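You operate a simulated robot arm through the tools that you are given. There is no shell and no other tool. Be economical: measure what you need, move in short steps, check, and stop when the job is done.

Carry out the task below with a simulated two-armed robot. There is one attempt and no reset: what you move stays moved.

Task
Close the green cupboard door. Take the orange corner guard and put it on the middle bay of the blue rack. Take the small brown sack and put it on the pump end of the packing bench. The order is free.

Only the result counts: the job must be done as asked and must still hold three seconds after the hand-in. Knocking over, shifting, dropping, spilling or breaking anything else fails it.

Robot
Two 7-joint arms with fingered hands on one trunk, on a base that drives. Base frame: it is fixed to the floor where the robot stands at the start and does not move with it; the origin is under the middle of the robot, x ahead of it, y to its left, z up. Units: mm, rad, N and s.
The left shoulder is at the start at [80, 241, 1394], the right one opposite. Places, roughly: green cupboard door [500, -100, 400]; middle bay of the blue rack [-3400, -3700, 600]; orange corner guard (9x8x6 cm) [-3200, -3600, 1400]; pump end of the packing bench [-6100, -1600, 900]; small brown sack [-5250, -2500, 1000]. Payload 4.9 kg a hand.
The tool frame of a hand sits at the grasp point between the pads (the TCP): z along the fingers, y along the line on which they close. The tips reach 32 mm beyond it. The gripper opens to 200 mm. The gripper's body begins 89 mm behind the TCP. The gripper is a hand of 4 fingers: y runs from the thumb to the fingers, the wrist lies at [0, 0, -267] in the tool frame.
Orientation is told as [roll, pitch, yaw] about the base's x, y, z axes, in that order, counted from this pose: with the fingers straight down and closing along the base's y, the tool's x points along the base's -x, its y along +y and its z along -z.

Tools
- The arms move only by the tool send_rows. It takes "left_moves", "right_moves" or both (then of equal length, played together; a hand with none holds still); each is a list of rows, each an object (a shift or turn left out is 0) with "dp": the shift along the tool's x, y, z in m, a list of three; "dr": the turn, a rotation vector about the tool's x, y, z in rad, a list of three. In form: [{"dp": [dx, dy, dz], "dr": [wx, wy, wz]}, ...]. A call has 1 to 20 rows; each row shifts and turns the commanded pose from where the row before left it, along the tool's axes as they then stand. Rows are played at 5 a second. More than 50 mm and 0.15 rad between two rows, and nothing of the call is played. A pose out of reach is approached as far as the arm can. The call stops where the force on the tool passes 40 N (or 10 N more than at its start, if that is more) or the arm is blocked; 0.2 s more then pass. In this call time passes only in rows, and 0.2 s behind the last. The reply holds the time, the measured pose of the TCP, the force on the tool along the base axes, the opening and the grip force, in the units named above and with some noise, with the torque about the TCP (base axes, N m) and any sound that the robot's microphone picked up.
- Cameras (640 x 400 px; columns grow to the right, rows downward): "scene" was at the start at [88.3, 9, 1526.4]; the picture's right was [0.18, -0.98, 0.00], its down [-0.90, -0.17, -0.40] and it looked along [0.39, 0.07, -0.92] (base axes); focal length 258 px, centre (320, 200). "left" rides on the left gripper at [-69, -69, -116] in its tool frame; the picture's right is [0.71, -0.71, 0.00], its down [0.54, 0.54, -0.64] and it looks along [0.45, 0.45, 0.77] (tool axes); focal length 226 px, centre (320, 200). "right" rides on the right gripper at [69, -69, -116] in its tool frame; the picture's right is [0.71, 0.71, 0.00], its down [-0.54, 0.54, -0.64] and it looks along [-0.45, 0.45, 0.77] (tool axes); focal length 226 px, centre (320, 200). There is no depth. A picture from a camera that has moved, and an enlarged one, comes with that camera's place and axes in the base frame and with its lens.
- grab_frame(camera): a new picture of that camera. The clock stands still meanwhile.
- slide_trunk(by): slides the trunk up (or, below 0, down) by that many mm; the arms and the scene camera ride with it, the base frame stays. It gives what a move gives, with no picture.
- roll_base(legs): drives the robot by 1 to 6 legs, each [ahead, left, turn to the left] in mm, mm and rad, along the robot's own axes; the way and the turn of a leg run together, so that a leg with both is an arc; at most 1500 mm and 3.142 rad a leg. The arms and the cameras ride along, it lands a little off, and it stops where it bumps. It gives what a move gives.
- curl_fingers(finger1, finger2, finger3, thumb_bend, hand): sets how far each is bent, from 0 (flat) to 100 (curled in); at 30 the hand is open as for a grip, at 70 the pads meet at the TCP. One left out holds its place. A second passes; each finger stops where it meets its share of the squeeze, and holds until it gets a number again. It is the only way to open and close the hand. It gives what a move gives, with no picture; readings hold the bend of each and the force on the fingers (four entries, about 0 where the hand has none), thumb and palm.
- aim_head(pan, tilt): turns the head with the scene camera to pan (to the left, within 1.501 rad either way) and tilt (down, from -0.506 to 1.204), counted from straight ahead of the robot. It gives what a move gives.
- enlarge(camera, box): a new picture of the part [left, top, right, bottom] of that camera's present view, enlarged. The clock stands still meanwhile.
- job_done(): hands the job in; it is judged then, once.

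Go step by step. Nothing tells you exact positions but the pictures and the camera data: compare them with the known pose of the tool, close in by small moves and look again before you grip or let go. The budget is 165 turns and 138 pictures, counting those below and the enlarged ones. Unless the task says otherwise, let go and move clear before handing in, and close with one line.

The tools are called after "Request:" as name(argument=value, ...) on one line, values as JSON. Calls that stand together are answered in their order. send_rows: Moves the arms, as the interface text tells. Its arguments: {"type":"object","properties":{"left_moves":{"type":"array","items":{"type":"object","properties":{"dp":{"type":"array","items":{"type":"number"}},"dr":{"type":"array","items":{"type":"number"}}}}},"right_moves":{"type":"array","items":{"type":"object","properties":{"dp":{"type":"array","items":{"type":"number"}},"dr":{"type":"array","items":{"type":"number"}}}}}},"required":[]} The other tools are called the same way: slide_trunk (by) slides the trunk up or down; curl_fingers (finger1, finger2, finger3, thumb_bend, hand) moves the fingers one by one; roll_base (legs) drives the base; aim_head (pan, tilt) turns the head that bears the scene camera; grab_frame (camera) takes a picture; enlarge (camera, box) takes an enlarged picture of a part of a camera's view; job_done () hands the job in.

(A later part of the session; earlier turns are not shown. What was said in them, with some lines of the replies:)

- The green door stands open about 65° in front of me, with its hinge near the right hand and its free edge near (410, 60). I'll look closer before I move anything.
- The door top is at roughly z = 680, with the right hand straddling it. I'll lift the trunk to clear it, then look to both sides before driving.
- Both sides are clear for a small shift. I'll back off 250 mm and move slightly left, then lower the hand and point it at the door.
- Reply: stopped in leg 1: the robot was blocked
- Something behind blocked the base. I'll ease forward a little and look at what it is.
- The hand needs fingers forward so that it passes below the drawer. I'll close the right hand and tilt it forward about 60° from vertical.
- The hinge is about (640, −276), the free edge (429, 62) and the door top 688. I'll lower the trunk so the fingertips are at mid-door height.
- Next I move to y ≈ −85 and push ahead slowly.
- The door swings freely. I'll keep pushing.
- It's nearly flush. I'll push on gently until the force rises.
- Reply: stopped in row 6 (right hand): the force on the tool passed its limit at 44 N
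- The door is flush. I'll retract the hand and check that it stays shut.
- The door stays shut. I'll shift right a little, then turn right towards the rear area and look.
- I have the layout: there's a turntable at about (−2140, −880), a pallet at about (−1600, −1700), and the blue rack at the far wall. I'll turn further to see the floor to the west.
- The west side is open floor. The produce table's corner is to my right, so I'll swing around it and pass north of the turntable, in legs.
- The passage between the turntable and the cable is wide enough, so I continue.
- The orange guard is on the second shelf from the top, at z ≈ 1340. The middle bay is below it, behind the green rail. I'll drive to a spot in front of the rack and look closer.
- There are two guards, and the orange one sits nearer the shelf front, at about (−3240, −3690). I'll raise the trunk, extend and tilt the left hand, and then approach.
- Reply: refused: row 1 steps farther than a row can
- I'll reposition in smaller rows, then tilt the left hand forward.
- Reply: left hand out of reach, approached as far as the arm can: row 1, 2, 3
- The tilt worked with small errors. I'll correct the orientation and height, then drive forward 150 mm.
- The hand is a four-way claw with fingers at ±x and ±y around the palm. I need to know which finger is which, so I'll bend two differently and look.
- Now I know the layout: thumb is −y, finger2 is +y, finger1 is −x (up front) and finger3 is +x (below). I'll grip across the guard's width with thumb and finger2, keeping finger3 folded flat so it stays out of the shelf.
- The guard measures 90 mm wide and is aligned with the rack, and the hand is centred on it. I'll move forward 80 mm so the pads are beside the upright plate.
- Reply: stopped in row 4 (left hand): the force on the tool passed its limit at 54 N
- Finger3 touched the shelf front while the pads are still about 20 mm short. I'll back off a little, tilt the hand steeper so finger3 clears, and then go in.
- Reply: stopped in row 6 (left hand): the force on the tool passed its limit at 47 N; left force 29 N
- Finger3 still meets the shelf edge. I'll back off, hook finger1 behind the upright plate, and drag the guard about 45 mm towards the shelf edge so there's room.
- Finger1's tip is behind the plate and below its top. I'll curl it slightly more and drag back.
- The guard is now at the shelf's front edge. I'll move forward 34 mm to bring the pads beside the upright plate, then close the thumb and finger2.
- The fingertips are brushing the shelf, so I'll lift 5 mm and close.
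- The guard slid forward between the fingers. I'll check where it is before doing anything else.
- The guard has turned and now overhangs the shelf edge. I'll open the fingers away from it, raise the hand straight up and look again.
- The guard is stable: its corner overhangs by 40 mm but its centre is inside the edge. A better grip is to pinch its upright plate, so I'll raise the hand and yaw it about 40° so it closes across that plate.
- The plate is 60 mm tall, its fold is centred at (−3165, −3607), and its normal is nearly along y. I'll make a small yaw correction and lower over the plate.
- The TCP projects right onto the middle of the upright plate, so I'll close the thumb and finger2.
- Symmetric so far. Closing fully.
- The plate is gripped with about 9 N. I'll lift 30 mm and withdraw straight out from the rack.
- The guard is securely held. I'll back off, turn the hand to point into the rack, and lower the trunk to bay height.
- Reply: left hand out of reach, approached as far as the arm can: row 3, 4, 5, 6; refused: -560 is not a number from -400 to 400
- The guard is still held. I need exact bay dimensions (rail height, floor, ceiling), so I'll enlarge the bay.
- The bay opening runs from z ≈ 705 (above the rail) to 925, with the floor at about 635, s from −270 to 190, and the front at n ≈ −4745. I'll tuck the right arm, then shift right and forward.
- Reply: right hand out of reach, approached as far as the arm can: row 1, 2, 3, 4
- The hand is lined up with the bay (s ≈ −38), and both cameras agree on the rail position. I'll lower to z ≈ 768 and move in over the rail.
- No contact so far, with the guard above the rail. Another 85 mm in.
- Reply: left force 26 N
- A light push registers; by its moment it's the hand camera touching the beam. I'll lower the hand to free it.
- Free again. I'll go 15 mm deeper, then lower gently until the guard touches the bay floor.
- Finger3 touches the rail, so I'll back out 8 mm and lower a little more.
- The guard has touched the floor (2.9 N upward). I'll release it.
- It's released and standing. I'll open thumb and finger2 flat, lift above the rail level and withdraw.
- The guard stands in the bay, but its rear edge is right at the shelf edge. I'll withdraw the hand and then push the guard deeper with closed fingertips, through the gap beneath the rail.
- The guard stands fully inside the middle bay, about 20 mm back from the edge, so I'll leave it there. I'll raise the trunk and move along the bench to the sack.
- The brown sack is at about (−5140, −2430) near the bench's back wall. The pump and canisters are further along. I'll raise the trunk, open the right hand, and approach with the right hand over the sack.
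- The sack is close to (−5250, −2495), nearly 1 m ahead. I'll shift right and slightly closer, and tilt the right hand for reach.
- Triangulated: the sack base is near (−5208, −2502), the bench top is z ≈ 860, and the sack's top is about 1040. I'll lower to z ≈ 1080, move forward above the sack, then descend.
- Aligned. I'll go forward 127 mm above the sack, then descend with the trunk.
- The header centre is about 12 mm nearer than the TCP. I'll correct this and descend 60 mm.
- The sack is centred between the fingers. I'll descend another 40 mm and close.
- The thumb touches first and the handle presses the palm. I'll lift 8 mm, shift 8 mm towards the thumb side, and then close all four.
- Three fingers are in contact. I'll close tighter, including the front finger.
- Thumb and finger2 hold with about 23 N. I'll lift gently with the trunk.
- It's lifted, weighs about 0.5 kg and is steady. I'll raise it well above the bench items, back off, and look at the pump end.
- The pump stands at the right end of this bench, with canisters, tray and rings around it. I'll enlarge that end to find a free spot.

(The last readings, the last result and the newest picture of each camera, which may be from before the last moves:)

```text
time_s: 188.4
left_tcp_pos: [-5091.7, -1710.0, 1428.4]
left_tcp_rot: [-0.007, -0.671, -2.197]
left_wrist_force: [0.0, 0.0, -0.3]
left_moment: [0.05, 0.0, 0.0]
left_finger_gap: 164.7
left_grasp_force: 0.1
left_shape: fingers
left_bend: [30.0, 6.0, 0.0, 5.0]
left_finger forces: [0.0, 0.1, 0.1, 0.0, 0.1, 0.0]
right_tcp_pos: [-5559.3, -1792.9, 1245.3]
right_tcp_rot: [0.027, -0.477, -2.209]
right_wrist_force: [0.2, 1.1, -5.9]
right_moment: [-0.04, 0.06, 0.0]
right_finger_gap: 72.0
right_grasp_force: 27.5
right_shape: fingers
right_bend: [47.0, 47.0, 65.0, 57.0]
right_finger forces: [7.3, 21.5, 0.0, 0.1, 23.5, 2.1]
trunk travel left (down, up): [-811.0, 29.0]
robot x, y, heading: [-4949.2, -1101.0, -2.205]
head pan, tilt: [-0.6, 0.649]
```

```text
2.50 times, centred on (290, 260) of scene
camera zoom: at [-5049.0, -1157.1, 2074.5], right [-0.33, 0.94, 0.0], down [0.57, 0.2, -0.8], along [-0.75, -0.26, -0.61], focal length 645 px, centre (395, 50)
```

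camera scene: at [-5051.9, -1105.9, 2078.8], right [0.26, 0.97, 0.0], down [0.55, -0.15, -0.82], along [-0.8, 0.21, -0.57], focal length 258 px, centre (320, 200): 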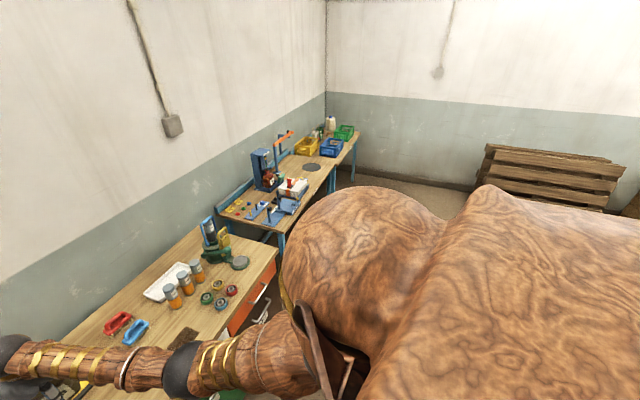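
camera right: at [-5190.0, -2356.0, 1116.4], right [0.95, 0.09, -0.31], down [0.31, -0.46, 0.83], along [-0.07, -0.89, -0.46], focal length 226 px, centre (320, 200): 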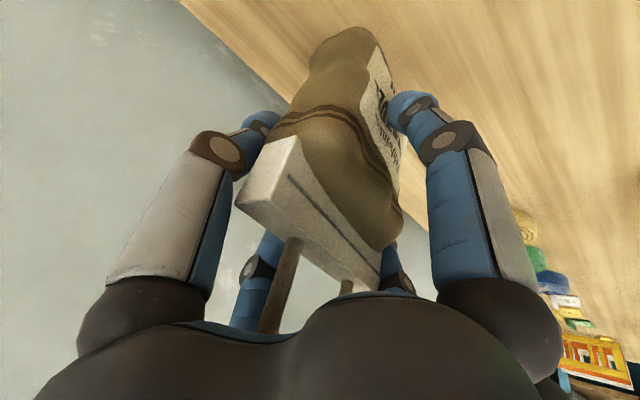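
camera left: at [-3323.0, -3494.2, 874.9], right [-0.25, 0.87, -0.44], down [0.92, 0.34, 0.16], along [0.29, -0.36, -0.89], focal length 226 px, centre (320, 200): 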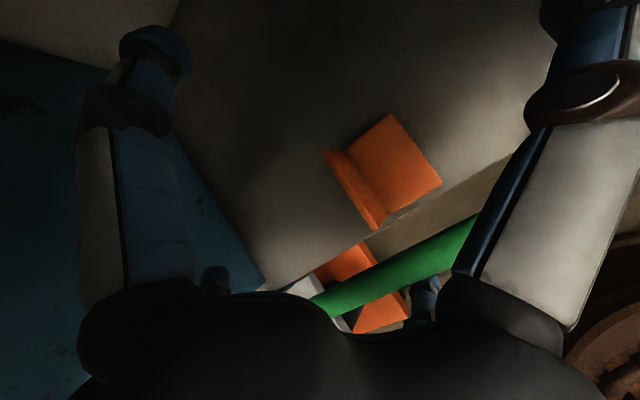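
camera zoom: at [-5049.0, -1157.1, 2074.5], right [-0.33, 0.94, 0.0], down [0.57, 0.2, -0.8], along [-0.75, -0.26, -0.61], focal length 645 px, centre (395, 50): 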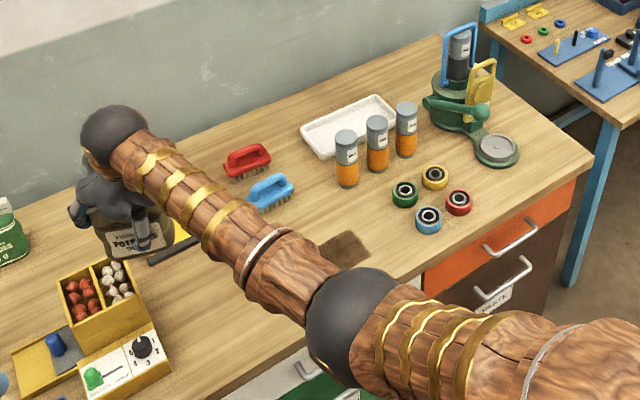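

Free spot chosen: just behind the dark patch, left of the canisters, at about (−5861, −1615). I'll move the base right 230 mm and forward 45, with the arm making up the rest.

Request:
roll_base(legs=[[40, -230, 0]])

Request:
send_rows(right_moves=[{"dp": [0, -0.035, 0]}, {"dp": [0, -0.035, 0]}, {"dp": [0, -0.03, 0]}])

Request:
grab_frame(camera="right")

Request:
grab_frame(camera="scene")

```text
time_s: 190.1
left_tcp_pos: [-5293.8, -1609.7, 1429.6]
left_tcp_rot: [-0.012, -0.669, -2.194]
left_wrist_force: [1.0, 0.3, -0.1]
left_moment: [0.0, 0.07, -0.03]
left_finger_gap: 164.6
left_grasp_force: 0.0
left_shape: fingers
left_bend: [30.0, 6.0, 0.0, 5.0]
left_finger forces: [0.0, 0.1, 0.0, 0.0, 0.1, 0.0]
right_tcp_pos: [-5763.3, -1690.8, 1247.7]
right_tcp_rot: [0.02, -0.481, -2.207]
right_wrist_force: [1.3, 0.0, -5.2]
right_moment: [-0.03, 0.07, -0.03]
right_finger_gap: 71.9
right_grasp_force: 27.3
right_shape: fingers
right_bend: [47.0, 47.0, 65.0, 57.0]
right_finger forces: [7.5, 21.7, 0.0, 0.0, 23.3, 2.2]
trunk travel left (down, up): [-811.0, 29.0]
robot x, y, heading: [-5156.7, -1001.3, -2.207]
head pan, tilt: [-0.6, 0.649]
```

```text
time_s: 190.9
left_tcp_pos: [-5299.1, -1606.7, 1430.5]
left_tcp_rot: [-0.007, -0.671, -2.2]
left_wrist_force: [0.2, -0.5, 0.0]
left_moment: [-0.02, 0.01, -0.01]
left_finger_gap: 164.6
left_grasp_force: 0.1
left_shape: fingers
left_bend: [30.0, 6.0, 0.0, 5.0]
left_finger forces: [0.1, 0.0, 0.0, 0.0, 0.0, 0.0]
right_tcp_pos: [-5846.2, -1632.3, 1244.9]
right_tcp_rot: [0.026, -0.478, -2.206]
right_wrist_force: [1.3, -0.7, -4.8]
right_moment: [0.0, 0.07, 0.01]
right_finger_gap: 71.9
right_grasp_force: 26.9
right_shape: fingers
right_bend: [47.0, 47.0, 65.0, 57.0]
right_finger forces: [7.3, 21.2, 0.1, 0.0, 23.2, 2.2]
trunk travel left (down, up): [-811.0, 29.0]
robot x, y, heading: [-5159.7, -997.0, -2.203]
head pan, tilt: [-0.6, 0.649]
```

```text
43 pictures are left
camera right: at [-5835.2, -1496.3, 1314.7], right [0.95, 0.09, -0.31], down [0.32, -0.46, 0.83], along [-0.06, -0.89, -0.46], focal length 226 px, centre (320, 200)
```

right: 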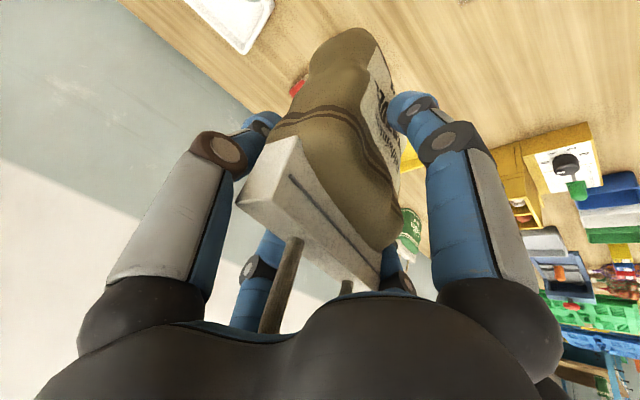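

```text
42 pictures are left
camera scene: at [-5256.5, -1053.4, 2074.6], right [-0.33, 0.94, 0.0], down [0.57, 0.2, -0.8], along [-0.75, -0.26, -0.6], focal length 258 px, centre (320, 200)
```

scene: 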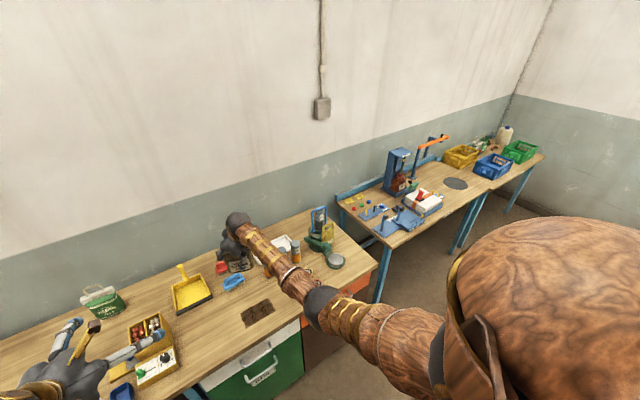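

Request:
enlarge(camera="scene", box=[190, 190, 370, 330])

```text
2.86 times, centred on (280, 260) of scene
camera zoom: at [-5256.5, -1053.4, 2074.6], right [-0.33, 0.94, 0.0], down [0.57, 0.2, -0.8], along [-0.75, -0.26, -0.6], focal length 737 px, centre (434, 29)
```

zoom: 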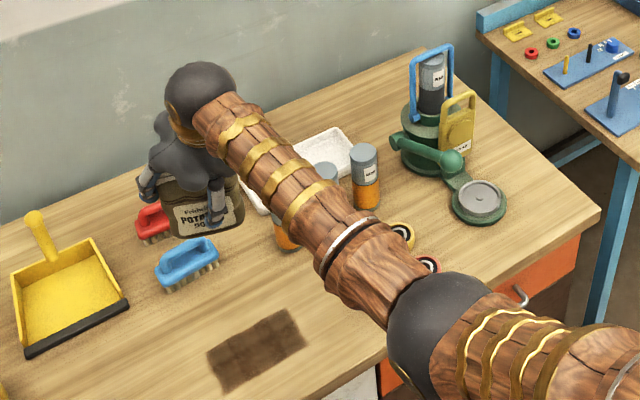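

The position looks good, clear of the canisters, brushes and patch. I'll shift 30 mm further right and lower.

Request:
send_rows(right_moves=[{"dp": [0, -0.03, 0]}])

Request:
slide_trunk(by=-200)

Request:
enlarge(camera="scene", box=[180, 170, 360, 310])

Request:
grab_frame(camera="right")

```text
time_s: 191.3
left_tcp_pos: [-5302.0, -1605.0, 1430.6]
left_tcp_rot: [-0.006, -0.671, -2.202]
left_wrist_force: [0.3, 1.0, -1.3]
left_moment: [-0.05, -0.01, 0.02]
left_finger_gap: 164.8
left_grasp_force: 0.2
left_shape: fingers
left_bend: [30.0, 6.0, 0.0, 5.0]
left_finger forces: [0.1, 0.0, 0.1, 0.0, 0.0, 0.1]
right_tcp_pos: [-5872.4, -1612.7, 1243.6]
right_tcp_rot: [0.029, -0.479, -2.208]
right_wrist_force: [-0.5, 0.2, -5.0]
right_moment: [-0.04, 0.08, 0.0]
right_finger_gap: 71.9
right_grasp_force: 27.4
right_shape: fingers
right_bend: [47.0, 47.0, 65.0, 57.0]
right_finger forces: [7.2, 21.3, 0.0, 0.0, 23.4, 2.3]
trunk travel left (down, up): [-811.0, 29.0]
robot x, y, heading: [-5154.8, -997.6, -2.202]
head pan, tilt: [-0.6, 0.649]
```

```text
time_s: 193.5
left_tcp_pos: [-5300.0, -1606.1, 1230.6]
left_tcp_rot: [-0.006, -0.671, -2.197]
left_wrist_force: [-0.9, 0.4, -0.2]
left_moment: [0.0, -0.02, -0.03]
left_finger_gap: 164.6
left_grasp_force: 0.0
left_shape: fingers
left_bend: [30.0, 6.0, 0.0, 5.0]
left_finger forces: [0.1, 0.1, 0.1, 0.1, 0.0, 0.0]
right_tcp_pos: [-5871.3, -1613.6, 1043.9]
right_tcp_rot: [0.025, -0.478, -2.208]
right_wrist_force: [-0.2, 0.3, -4.8]
right_moment: [-0.01, 0.06, -0.01]
right_finger_gap: 71.8
right_grasp_force: 26.7
right_shape: fingers
right_bend: [47.0, 47.0, 65.0, 57.0]
right_finger forces: [7.2, 21.2, 0.1, 0.0, 23.2, 2.4]
trunk travel left (down, up): [-611.0, 229.0]
robot x, y, heading: [-5157.5, -995.6, -2.209]
head pan, tilt: [-0.6, 0.649]
```

```text
2.86 times, centred on (270, 240) of scene
camera zoom: at [-5257.7, -1053.0, 1874.6], right [-0.33, 0.94, 0.0], down [0.57, 0.2, -0.8], along [-0.75, -0.26, -0.61], focal length 737 px, centre (463, 86)
```

zoom: 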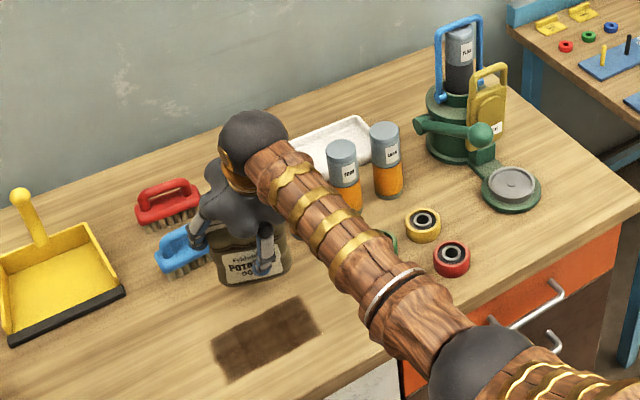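

```text
39 pictures are left
camera right: at [-5861.0, -1478.0, 1113.9], right [0.95, 0.09, -0.31], down [0.32, -0.46, 0.83], along [-0.07, -0.89, -0.46], focal length 226 px, centre (320, 200)
```

right: 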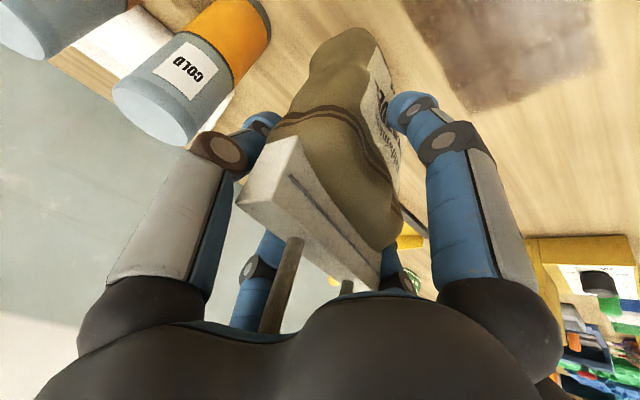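

All clear. I'll lower 35 mm with the trunk, then the last bit gently with the arm until contact.

Request:
slide_trunk(by=-35)

Request:
send_rows(right_moves=[{"dp": [0.0023, 0, 0.0044]}, {"dp": [0.0023, 0, 0.0044]}])

Request:
enlarge(camera="scene", box=[180, 170, 360, 310])

```text
time_s: 194.3
left_tcp_pos: [-5299.7, -1606.2, 1194.6]
left_tcp_rot: [-0.008, -0.67, -2.197]
left_wrist_force: [-1.0, -0.5, 0.2]
left_moment: [0.02, 0.02, 0.0]
left_finger_gap: 164.6
left_grasp_force: 0.0
left_shape: fingers
left_bend: [30.0, 6.0, 0.0, 5.0]
left_finger forces: [0.0, 0.0, 0.1, 0.1, 0.0, 0.0]
right_tcp_pos: [-5871.0, -1612.3, 1008.7]
right_tcp_rot: [0.025, -0.479, -2.208]
right_wrist_force: [0.1, -0.5, -5.8]
right_moment: [-0.03, 0.06, -0.01]
right_finger_gap: 71.7
right_grasp_force: 27.2
right_shape: fingers
right_bend: [47.0, 47.0, 65.0, 57.0]
right_finger forces: [7.2, 21.2, 0.0, 0.0, 23.1, 2.3]
trunk travel left (down, up): [-576.0, 264.0]
robot x, y, heading: [-5159.5, -993.2, -2.203]
head pan, tilt: [-0.6, 0.649]
```

```text
time_s: 194.9
left_tcp_pos: [-5301.3, -1605.6, 1194.0]
left_tcp_rot: [-0.006, -0.668, -2.198]
left_wrist_force: [-0.1, 0.1, -0.8]
left_moment: [0.01, -0.04, -0.02]
left_finger_gap: 164.2
left_grasp_force: 0.0
left_shape: fingers
left_bend: [30.0, 6.0, 0.0, 5.0]
left_finger forces: [0.1, 0.0, 0.0, 0.0, 0.0, 0.1]
right_tcp_pos: [-5871.4, -1612.5, 998.8]
right_tcp_rot: [0.026, -0.477, -2.208]
right_wrist_force: [-0.5, 0.1, -5.6]
right_moment: [-0.01, 0.07, 0.01]
right_finger_gap: 72.0
right_grasp_force: 26.8
right_shape: fingers
right_bend: [47.0, 47.0, 65.0, 57.0]
right_finger forces: [7.2, 21.1, 0.0, 0.1, 23.0, 2.3]
trunk travel left (down, up): [-576.0, 264.0]
robot x, y, heading: [-5159.6, -991.8, -2.201]
head pan, tilt: [-0.6, 0.649]
```

```text
2.86 times, centred on (270, 240) of scene
camera zoom: at [-5257.8, -1053.1, 1839.5], right [-0.33, 0.94, 0.0], down [0.57, 0.2, -0.8], along [-0.75, -0.26, -0.61], focal length 737 px, centre (463, 86)
```

zoom: 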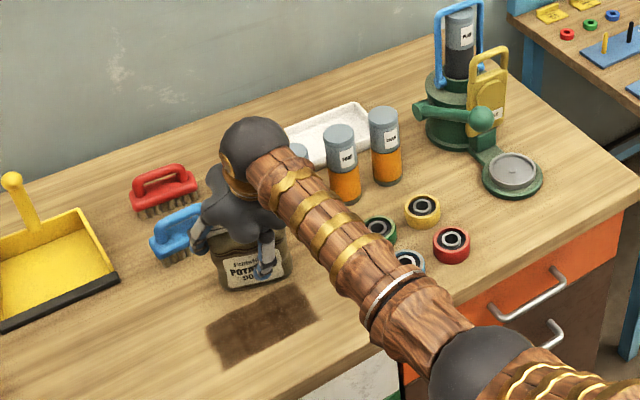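

Request:
send_rows(right_moves=[{"dp": [0.0012, 0, 0.0022]}, {"dp": [0.0012, 0, 0.0022]}, {"dp": [0.0012, 0, 0.0022]}])

```text
time_s: 195.7
left_tcp_pos: [-5299.5, -1603.5, 1195.7]
left_tcp_rot: [-0.007, -0.672, -2.197]
left_wrist_force: [-0.2, -0.2, 1.4]
left_moment: [0.0, 0.03, 0.0]
left_finger_gap: 164.4
left_grasp_force: 0.1
left_shape: fingers
left_bend: [30.0, 6.0, 0.0, 5.0]
left_finger forces: [0.0, 0.0, 0.0, 0.0, 0.1, 0.0]
right_tcp_pos: [-5870.8, -1612.2, 997.2]
right_tcp_rot: [0.025, -0.485, -2.208]
right_wrist_force: [-0.8, 0.2, 17.9]
right_moment: [0.81, -0.03, 0.07]
right_finger_gap: 71.5
right_grasp_force: 30.7
right_shape: fingers
right_bend: [47.0, 47.0, 65.0, 57.0]
right_finger forces: [8.9, 20.8, 0.1, 0.0, 25.9, 5.5]
trunk travel left (down, up): [-576.0, 264.0]
robot x, y, heading: [-5158.1, -999.8, -2.201]
head pan, tilt: [-0.6, 0.649]
```

The sack is resting on the bench. I'll relax 3 mm and open the fingers slightly.

Request:
send_rows(right_moves=[{"dp": [-0.0012, 0, -0.0022]}])

Request:
curl_fingers(hand="right", finger1=38, finger2=40, finger3=38, thumb_bend=40)

Request:
grab_frame(camera="right")

```text
time_s: 196.1
left_tcp_pos: [-5298.4, -1604.9, 1194.8]
left_tcp_rot: [-0.008, -0.671, -2.196]
left_wrist_force: [0.1, -0.1, -0.3]
left_moment: [0.02, -0.02, 0.01]
left_finger_gap: 164.6
left_grasp_force: 0.1
left_shape: fingers
left_bend: [30.0, 6.0, 0.0, 5.0]
left_finger forces: [0.0, 0.0, 0.0, 0.1, 0.0, 0.0]
right_tcp_pos: [-5870.6, -1612.8, 998.3]
right_tcp_rot: [0.026, -0.482, -2.208]
right_wrist_force: [-3.7, -0.7, 16.7]
right_moment: [0.61, 0.2, 0.09]
right_finger_gap: 71.6
right_grasp_force: 31.2
right_shape: fingers
right_bend: [47.0, 47.0, 65.0, 57.0]
right_finger forces: [8.0, 20.8, 0.1, 0.0, 27.6, 5.9]
trunk travel left (down, up): [-576.0, 264.0]
robot x, y, heading: [-5159.1, -998.0, -2.208]
head pan, tilt: [-0.6, 0.649]
```

```text
time_s: 197.1
left_tcp_pos: [-5298.6, -1605.0, 1195.5]
left_tcp_rot: [-0.007, -0.673, -2.198]
left_wrist_force: [-0.2, 0.8, 0.3]
left_moment: [0.03, -0.01, -0.05]
left_finger_gap: 164.6
left_grasp_force: 0.1
left_shape: fingers
left_bend: [30.0, 6.0, 0.0, 5.0]
left_finger forces: [0.0, 0.0, 0.1, 0.0, 0.1, 0.1]
right_tcp_pos: [-5870.0, -1611.4, 996.7]
right_tcp_rot: [0.025, -0.48, -2.208]
right_wrist_force: [-0.4, -0.9, 12.7]
right_moment: [0.46, -0.14, -0.02]
right_finger_gap: 108.5
right_grasp_force: 5.5
right_shape: fingers
right_bend: [38.0, 40.0, 38.0, 40.0]
right_finger forces: [0.0, 0.0, 0.0, 0.0, 0.1, 11.2]
trunk travel left (down, up): [-576.0, 264.0]
robot x, y, heading: [-5156.6, -998.7, -2.209]
head pan, tilt: [-0.6, 0.649]
```

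```text
37 pictures are left
camera right: at [-5859.0, -1477.2, 1065.5], right [0.95, 0.09, -0.31], down [0.32, -0.45, 0.83], along [-0.07, -0.89, -0.46], focal length 226 px, centre (320, 200)
```

right: 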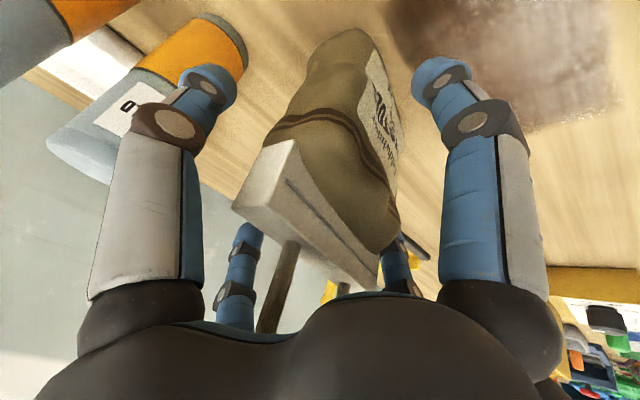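

The fingers are free, with only the palm pressing the handle. I'll rise straight up.

Request:
send_rows(right_moves=[{"dp": [-0.0046, 0, -0.0089]}, {"dp": [-0.0092, 0, -0.0177]}, {"dp": [-0.0092, 0, -0.0177]}])

Request:
grab_frame(camera="right")

```text
time_s: 197.9
left_tcp_pos: [-5299.8, -1606.5, 1196.1]
left_tcp_rot: [-0.008, -0.672, -2.196]
left_wrist_force: [0.3, -0.2, 0.6]
left_moment: [0.0, -0.03, 0.0]
left_finger_gap: 164.6
left_grasp_force: 0.0
left_shape: fingers
left_bend: [30.0, 6.0, 0.0, 5.0]
left_finger forces: [0.0, 0.1, 0.1, 0.0, 0.1, 0.0]
right_tcp_pos: [-5870.8, -1610.6, 1044.6]
right_tcp_rot: [0.025, -0.478, -2.208]
right_wrist_force: [0.3, 0.2, -0.8]
right_moment: [0.0, -0.01, -0.02]
right_finger_gap: 108.7
right_grasp_force: 0.1
right_shape: fingers
right_bend: [38.0, 40.0, 38.0, 40.0]
right_finger forces: [0.0, 0.0, 0.0, 0.0, 0.0, 0.0]
trunk travel left (down, up): [-576.0, 264.0]
robot x, y, heading: [-5155.7, -997.8, -2.206]
head pan, tilt: [-0.6, 0.649]
```

```text
36 pictures are left
camera right: at [-5860.8, -1476.8, 1114.9], right [0.95, 0.09, -0.31], down [0.32, -0.46, 0.83], along [-0.07, -0.89, -0.46], focal length 226 px, centre (320, 200)
```

right: 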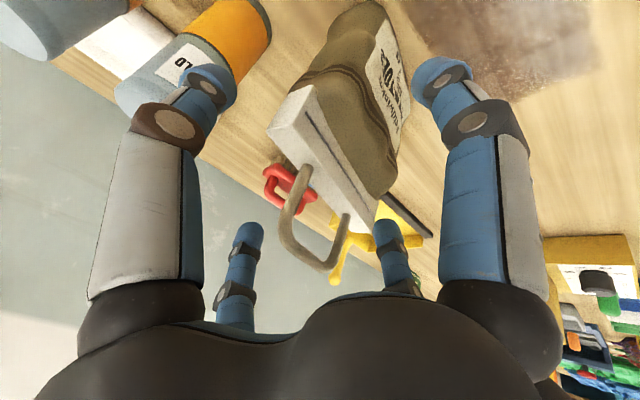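

The sack stands upright on its own. I'll raise the trunk and back away from the bench.

Request:
slide_trunk(by=180)

Request:
roll_base(legs=[[-250, 150, 0]])

Request:
grab_frame(camera="scene")

```text
time_s: 199.9
left_tcp_pos: [-5298.2, -1605.7, 1374.3]
left_tcp_rot: [-0.008, -0.669, -2.197]
left_wrist_force: [-0.2, 0.2, -0.4]
left_moment: [0.01, 0.02, -0.03]
left_finger_gap: 164.6
left_grasp_force: 0.0
left_shape: fingers
left_bend: [30.0, 6.0, 0.0, 5.0]
left_finger forces: [0.0, 0.1, 0.0, 0.0, 0.1, 0.1]
right_tcp_pos: [-5872.1, -1612.3, 1225.5]
right_tcp_rot: [0.026, -0.478, -2.207]
right_wrist_force: [0.2, -0.6, 0.5]
right_moment: [0.0, 0.0, 0.0]
right_finger_gap: 108.6
right_grasp_force: 0.1
right_shape: fingers
right_bend: [38.0, 40.0, 38.0, 40.0]
right_finger forces: [0.0, 0.0, 0.0, 0.1, 0.0, 0.1]
trunk travel left (down, up): [-756.0, 84.0]
robot x, y, heading: [-5156.8, -997.1, -2.198]
head pan, tilt: [-0.6, 0.649]
```

```text
time_s: 201.9
left_tcp_pos: [-5032.3, -1492.5, 1373.8]
left_tcp_rot: [-0.004, -0.667, -2.197]
left_wrist_force: [-0.7, 0.6, -0.5]
left_moment: [-0.02, -0.01, -0.01]
left_finger_gap: 164.9
left_grasp_force: 0.1
left_shape: fingers
left_bend: [30.0, 6.0, 0.0, 5.0]
left_finger forces: [0.0, 0.0, 0.1, 0.1, 0.0, 0.1]
right_tcp_pos: [-5603.5, -1498.9, 1222.3]
right_tcp_rot: [0.027, -0.477, -2.209]
right_wrist_force: [0.3, 0.3, -0.4]
right_moment: [-0.03, -0.02, 0.0]
right_finger_gap: 108.7
right_grasp_force: 0.1
right_shape: fingers
right_bend: [38.0, 40.0, 38.0, 40.0]
right_finger forces: [0.0, 0.1, 0.0, 0.0, 0.1, 0.1]
trunk travel left (down, up): [-756.0, 84.0]
robot x, y, heading: [-4888.1, -883.7, -2.205]
head pan, tilt: [-0.6, 0.649]
```

```text
35 pictures are left
camera scene: at [-4991.2, -939.3, 2019.2], right [-0.33, 0.94, 0.0], down [0.57, 0.2, -0.79], along [-0.75, -0.26, -0.61], focal length 258 px, centre (320, 200)
```

scene: 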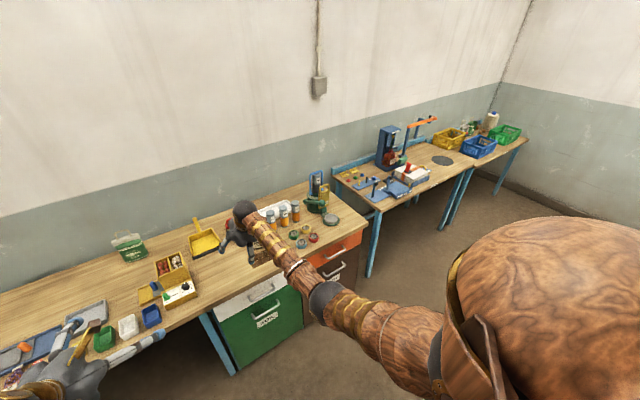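

Request:
roll_base(legs=[[0, 350, 0]])

Request:
enlarge(camera="scene", box=[150, 150, 390, 300])

Request:
aim_head(pan=0.75, tilt=0.45)

Request:
grab_frame(camera="scene")

```text
time_s: 204.2
left_tcp_pos: [-4753.7, -1694.0, 1376.3]
left_tcp_rot: [-0.006, -0.671, -2.199]
left_wrist_force: [0.2, -0.3, -0.1]
left_moment: [-0.02, -0.05, 0.06]
left_finger_gap: 164.6
left_grasp_force: 0.0
left_shape: fingers
left_bend: [30.0, 6.0, 0.0, 5.0]
left_finger forces: [0.0, 0.0, 0.0, 0.0, 0.0, 0.0]
right_tcp_pos: [-5324.9, -1700.6, 1224.6]
right_tcp_rot: [0.032, -0.477, -2.213]
right_wrist_force: [-0.7, 0.4, 0.4]
right_moment: [0.0, 0.02, 0.05]
right_finger_gap: 109.2
right_grasp_force: 0.1
right_shape: fingers
right_bend: [38.0, 40.0, 38.0, 40.0]
right_finger forces: [0.0, 0.1, 0.0, 0.0, 0.0, 0.1]
trunk travel left (down, up): [-756.0, 84.0]
robot x, y, heading: [-4607.3, -1088.9, -2.206]
head pan, tilt: [-0.6, 0.649]
```

```text
2.67 times, centred on (270, 225) of scene
camera zoom: at [-4710.3, -1140.4, 2019.4], right [-0.33, 0.94, 0.0], down [0.57, 0.2, -0.8], along [-0.75, -0.26, -0.61], focal length 688 px, centre (453, 133)
```

zoom: 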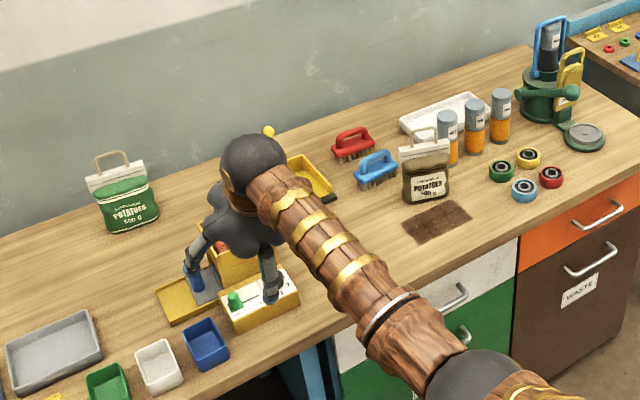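

```text
time_s: 205.7
left_tcp_pos: [-4750.6, -1696.1, 1375.8]
left_tcp_rot: [-0.006, -0.671, -2.201]
left_wrist_force: [0.1, -0.6, 0.0]
left_moment: [0.0, -0.01, 0.01]
left_finger_gap: 164.4
left_grasp_force: 0.0
left_shape: fingers
left_bend: [30.0, 6.0, 0.0, 5.0]
left_finger forces: [0.0, 0.1, 0.1, 0.0, 0.0, 0.0]
right_tcp_pos: [-5323.4, -1701.9, 1225.5]
right_tcp_rot: [0.029, -0.478, -2.209]
right_wrist_force: [0.7, 0.4, -0.1]
right_moment: [0.02, 0.0, -0.02]
right_finger_gap: 108.9
right_grasp_force: 0.1
right_shape: fingers
right_bend: [38.0, 40.0, 38.0, 40.0]
right_finger forces: [0.0, 0.0, 0.0, 0.0, 0.0, 0.1]
trunk travel left (down, up): [-756.0, 84.0]
robot x, y, heading: [-4611.1, -1088.6, -2.21]
head pan, tilt: [0.75, 0.45]
```

```text
33 pictures are left
camera scene: at [-4614.4, -1205.8, 2037.4], right [-0.99, -0.11, 0.0], down [-0.05, 0.43, -0.9], along [0.1, -0.89, -0.44], focal length 258 px, centre (320, 200)
```

scene: 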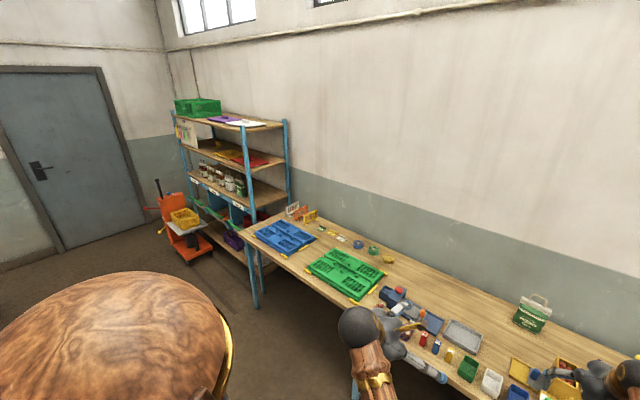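

All three items check out: the green door is shut, the orange guard stands in the middle bay, and the brown sack stands upright at the pump end. Both hands are clear, so I'm handing in.

Request:
job_done()

```text
The job is handed in.
```

The job is handed in: the green door is closed, the orange corner guard is in the blue rack's middle bay, about 20 mm behind the shelf edge, and the brown sack stands upright on the pump end of the packing bench, just left of the canisters. I bumped a few fixed things on the way: the base hit something while backing up at the start, and the left hand pressed briefly on a rack shelf edge, the bay beam and the bay rail. I saw nothing shifted in the pictures.
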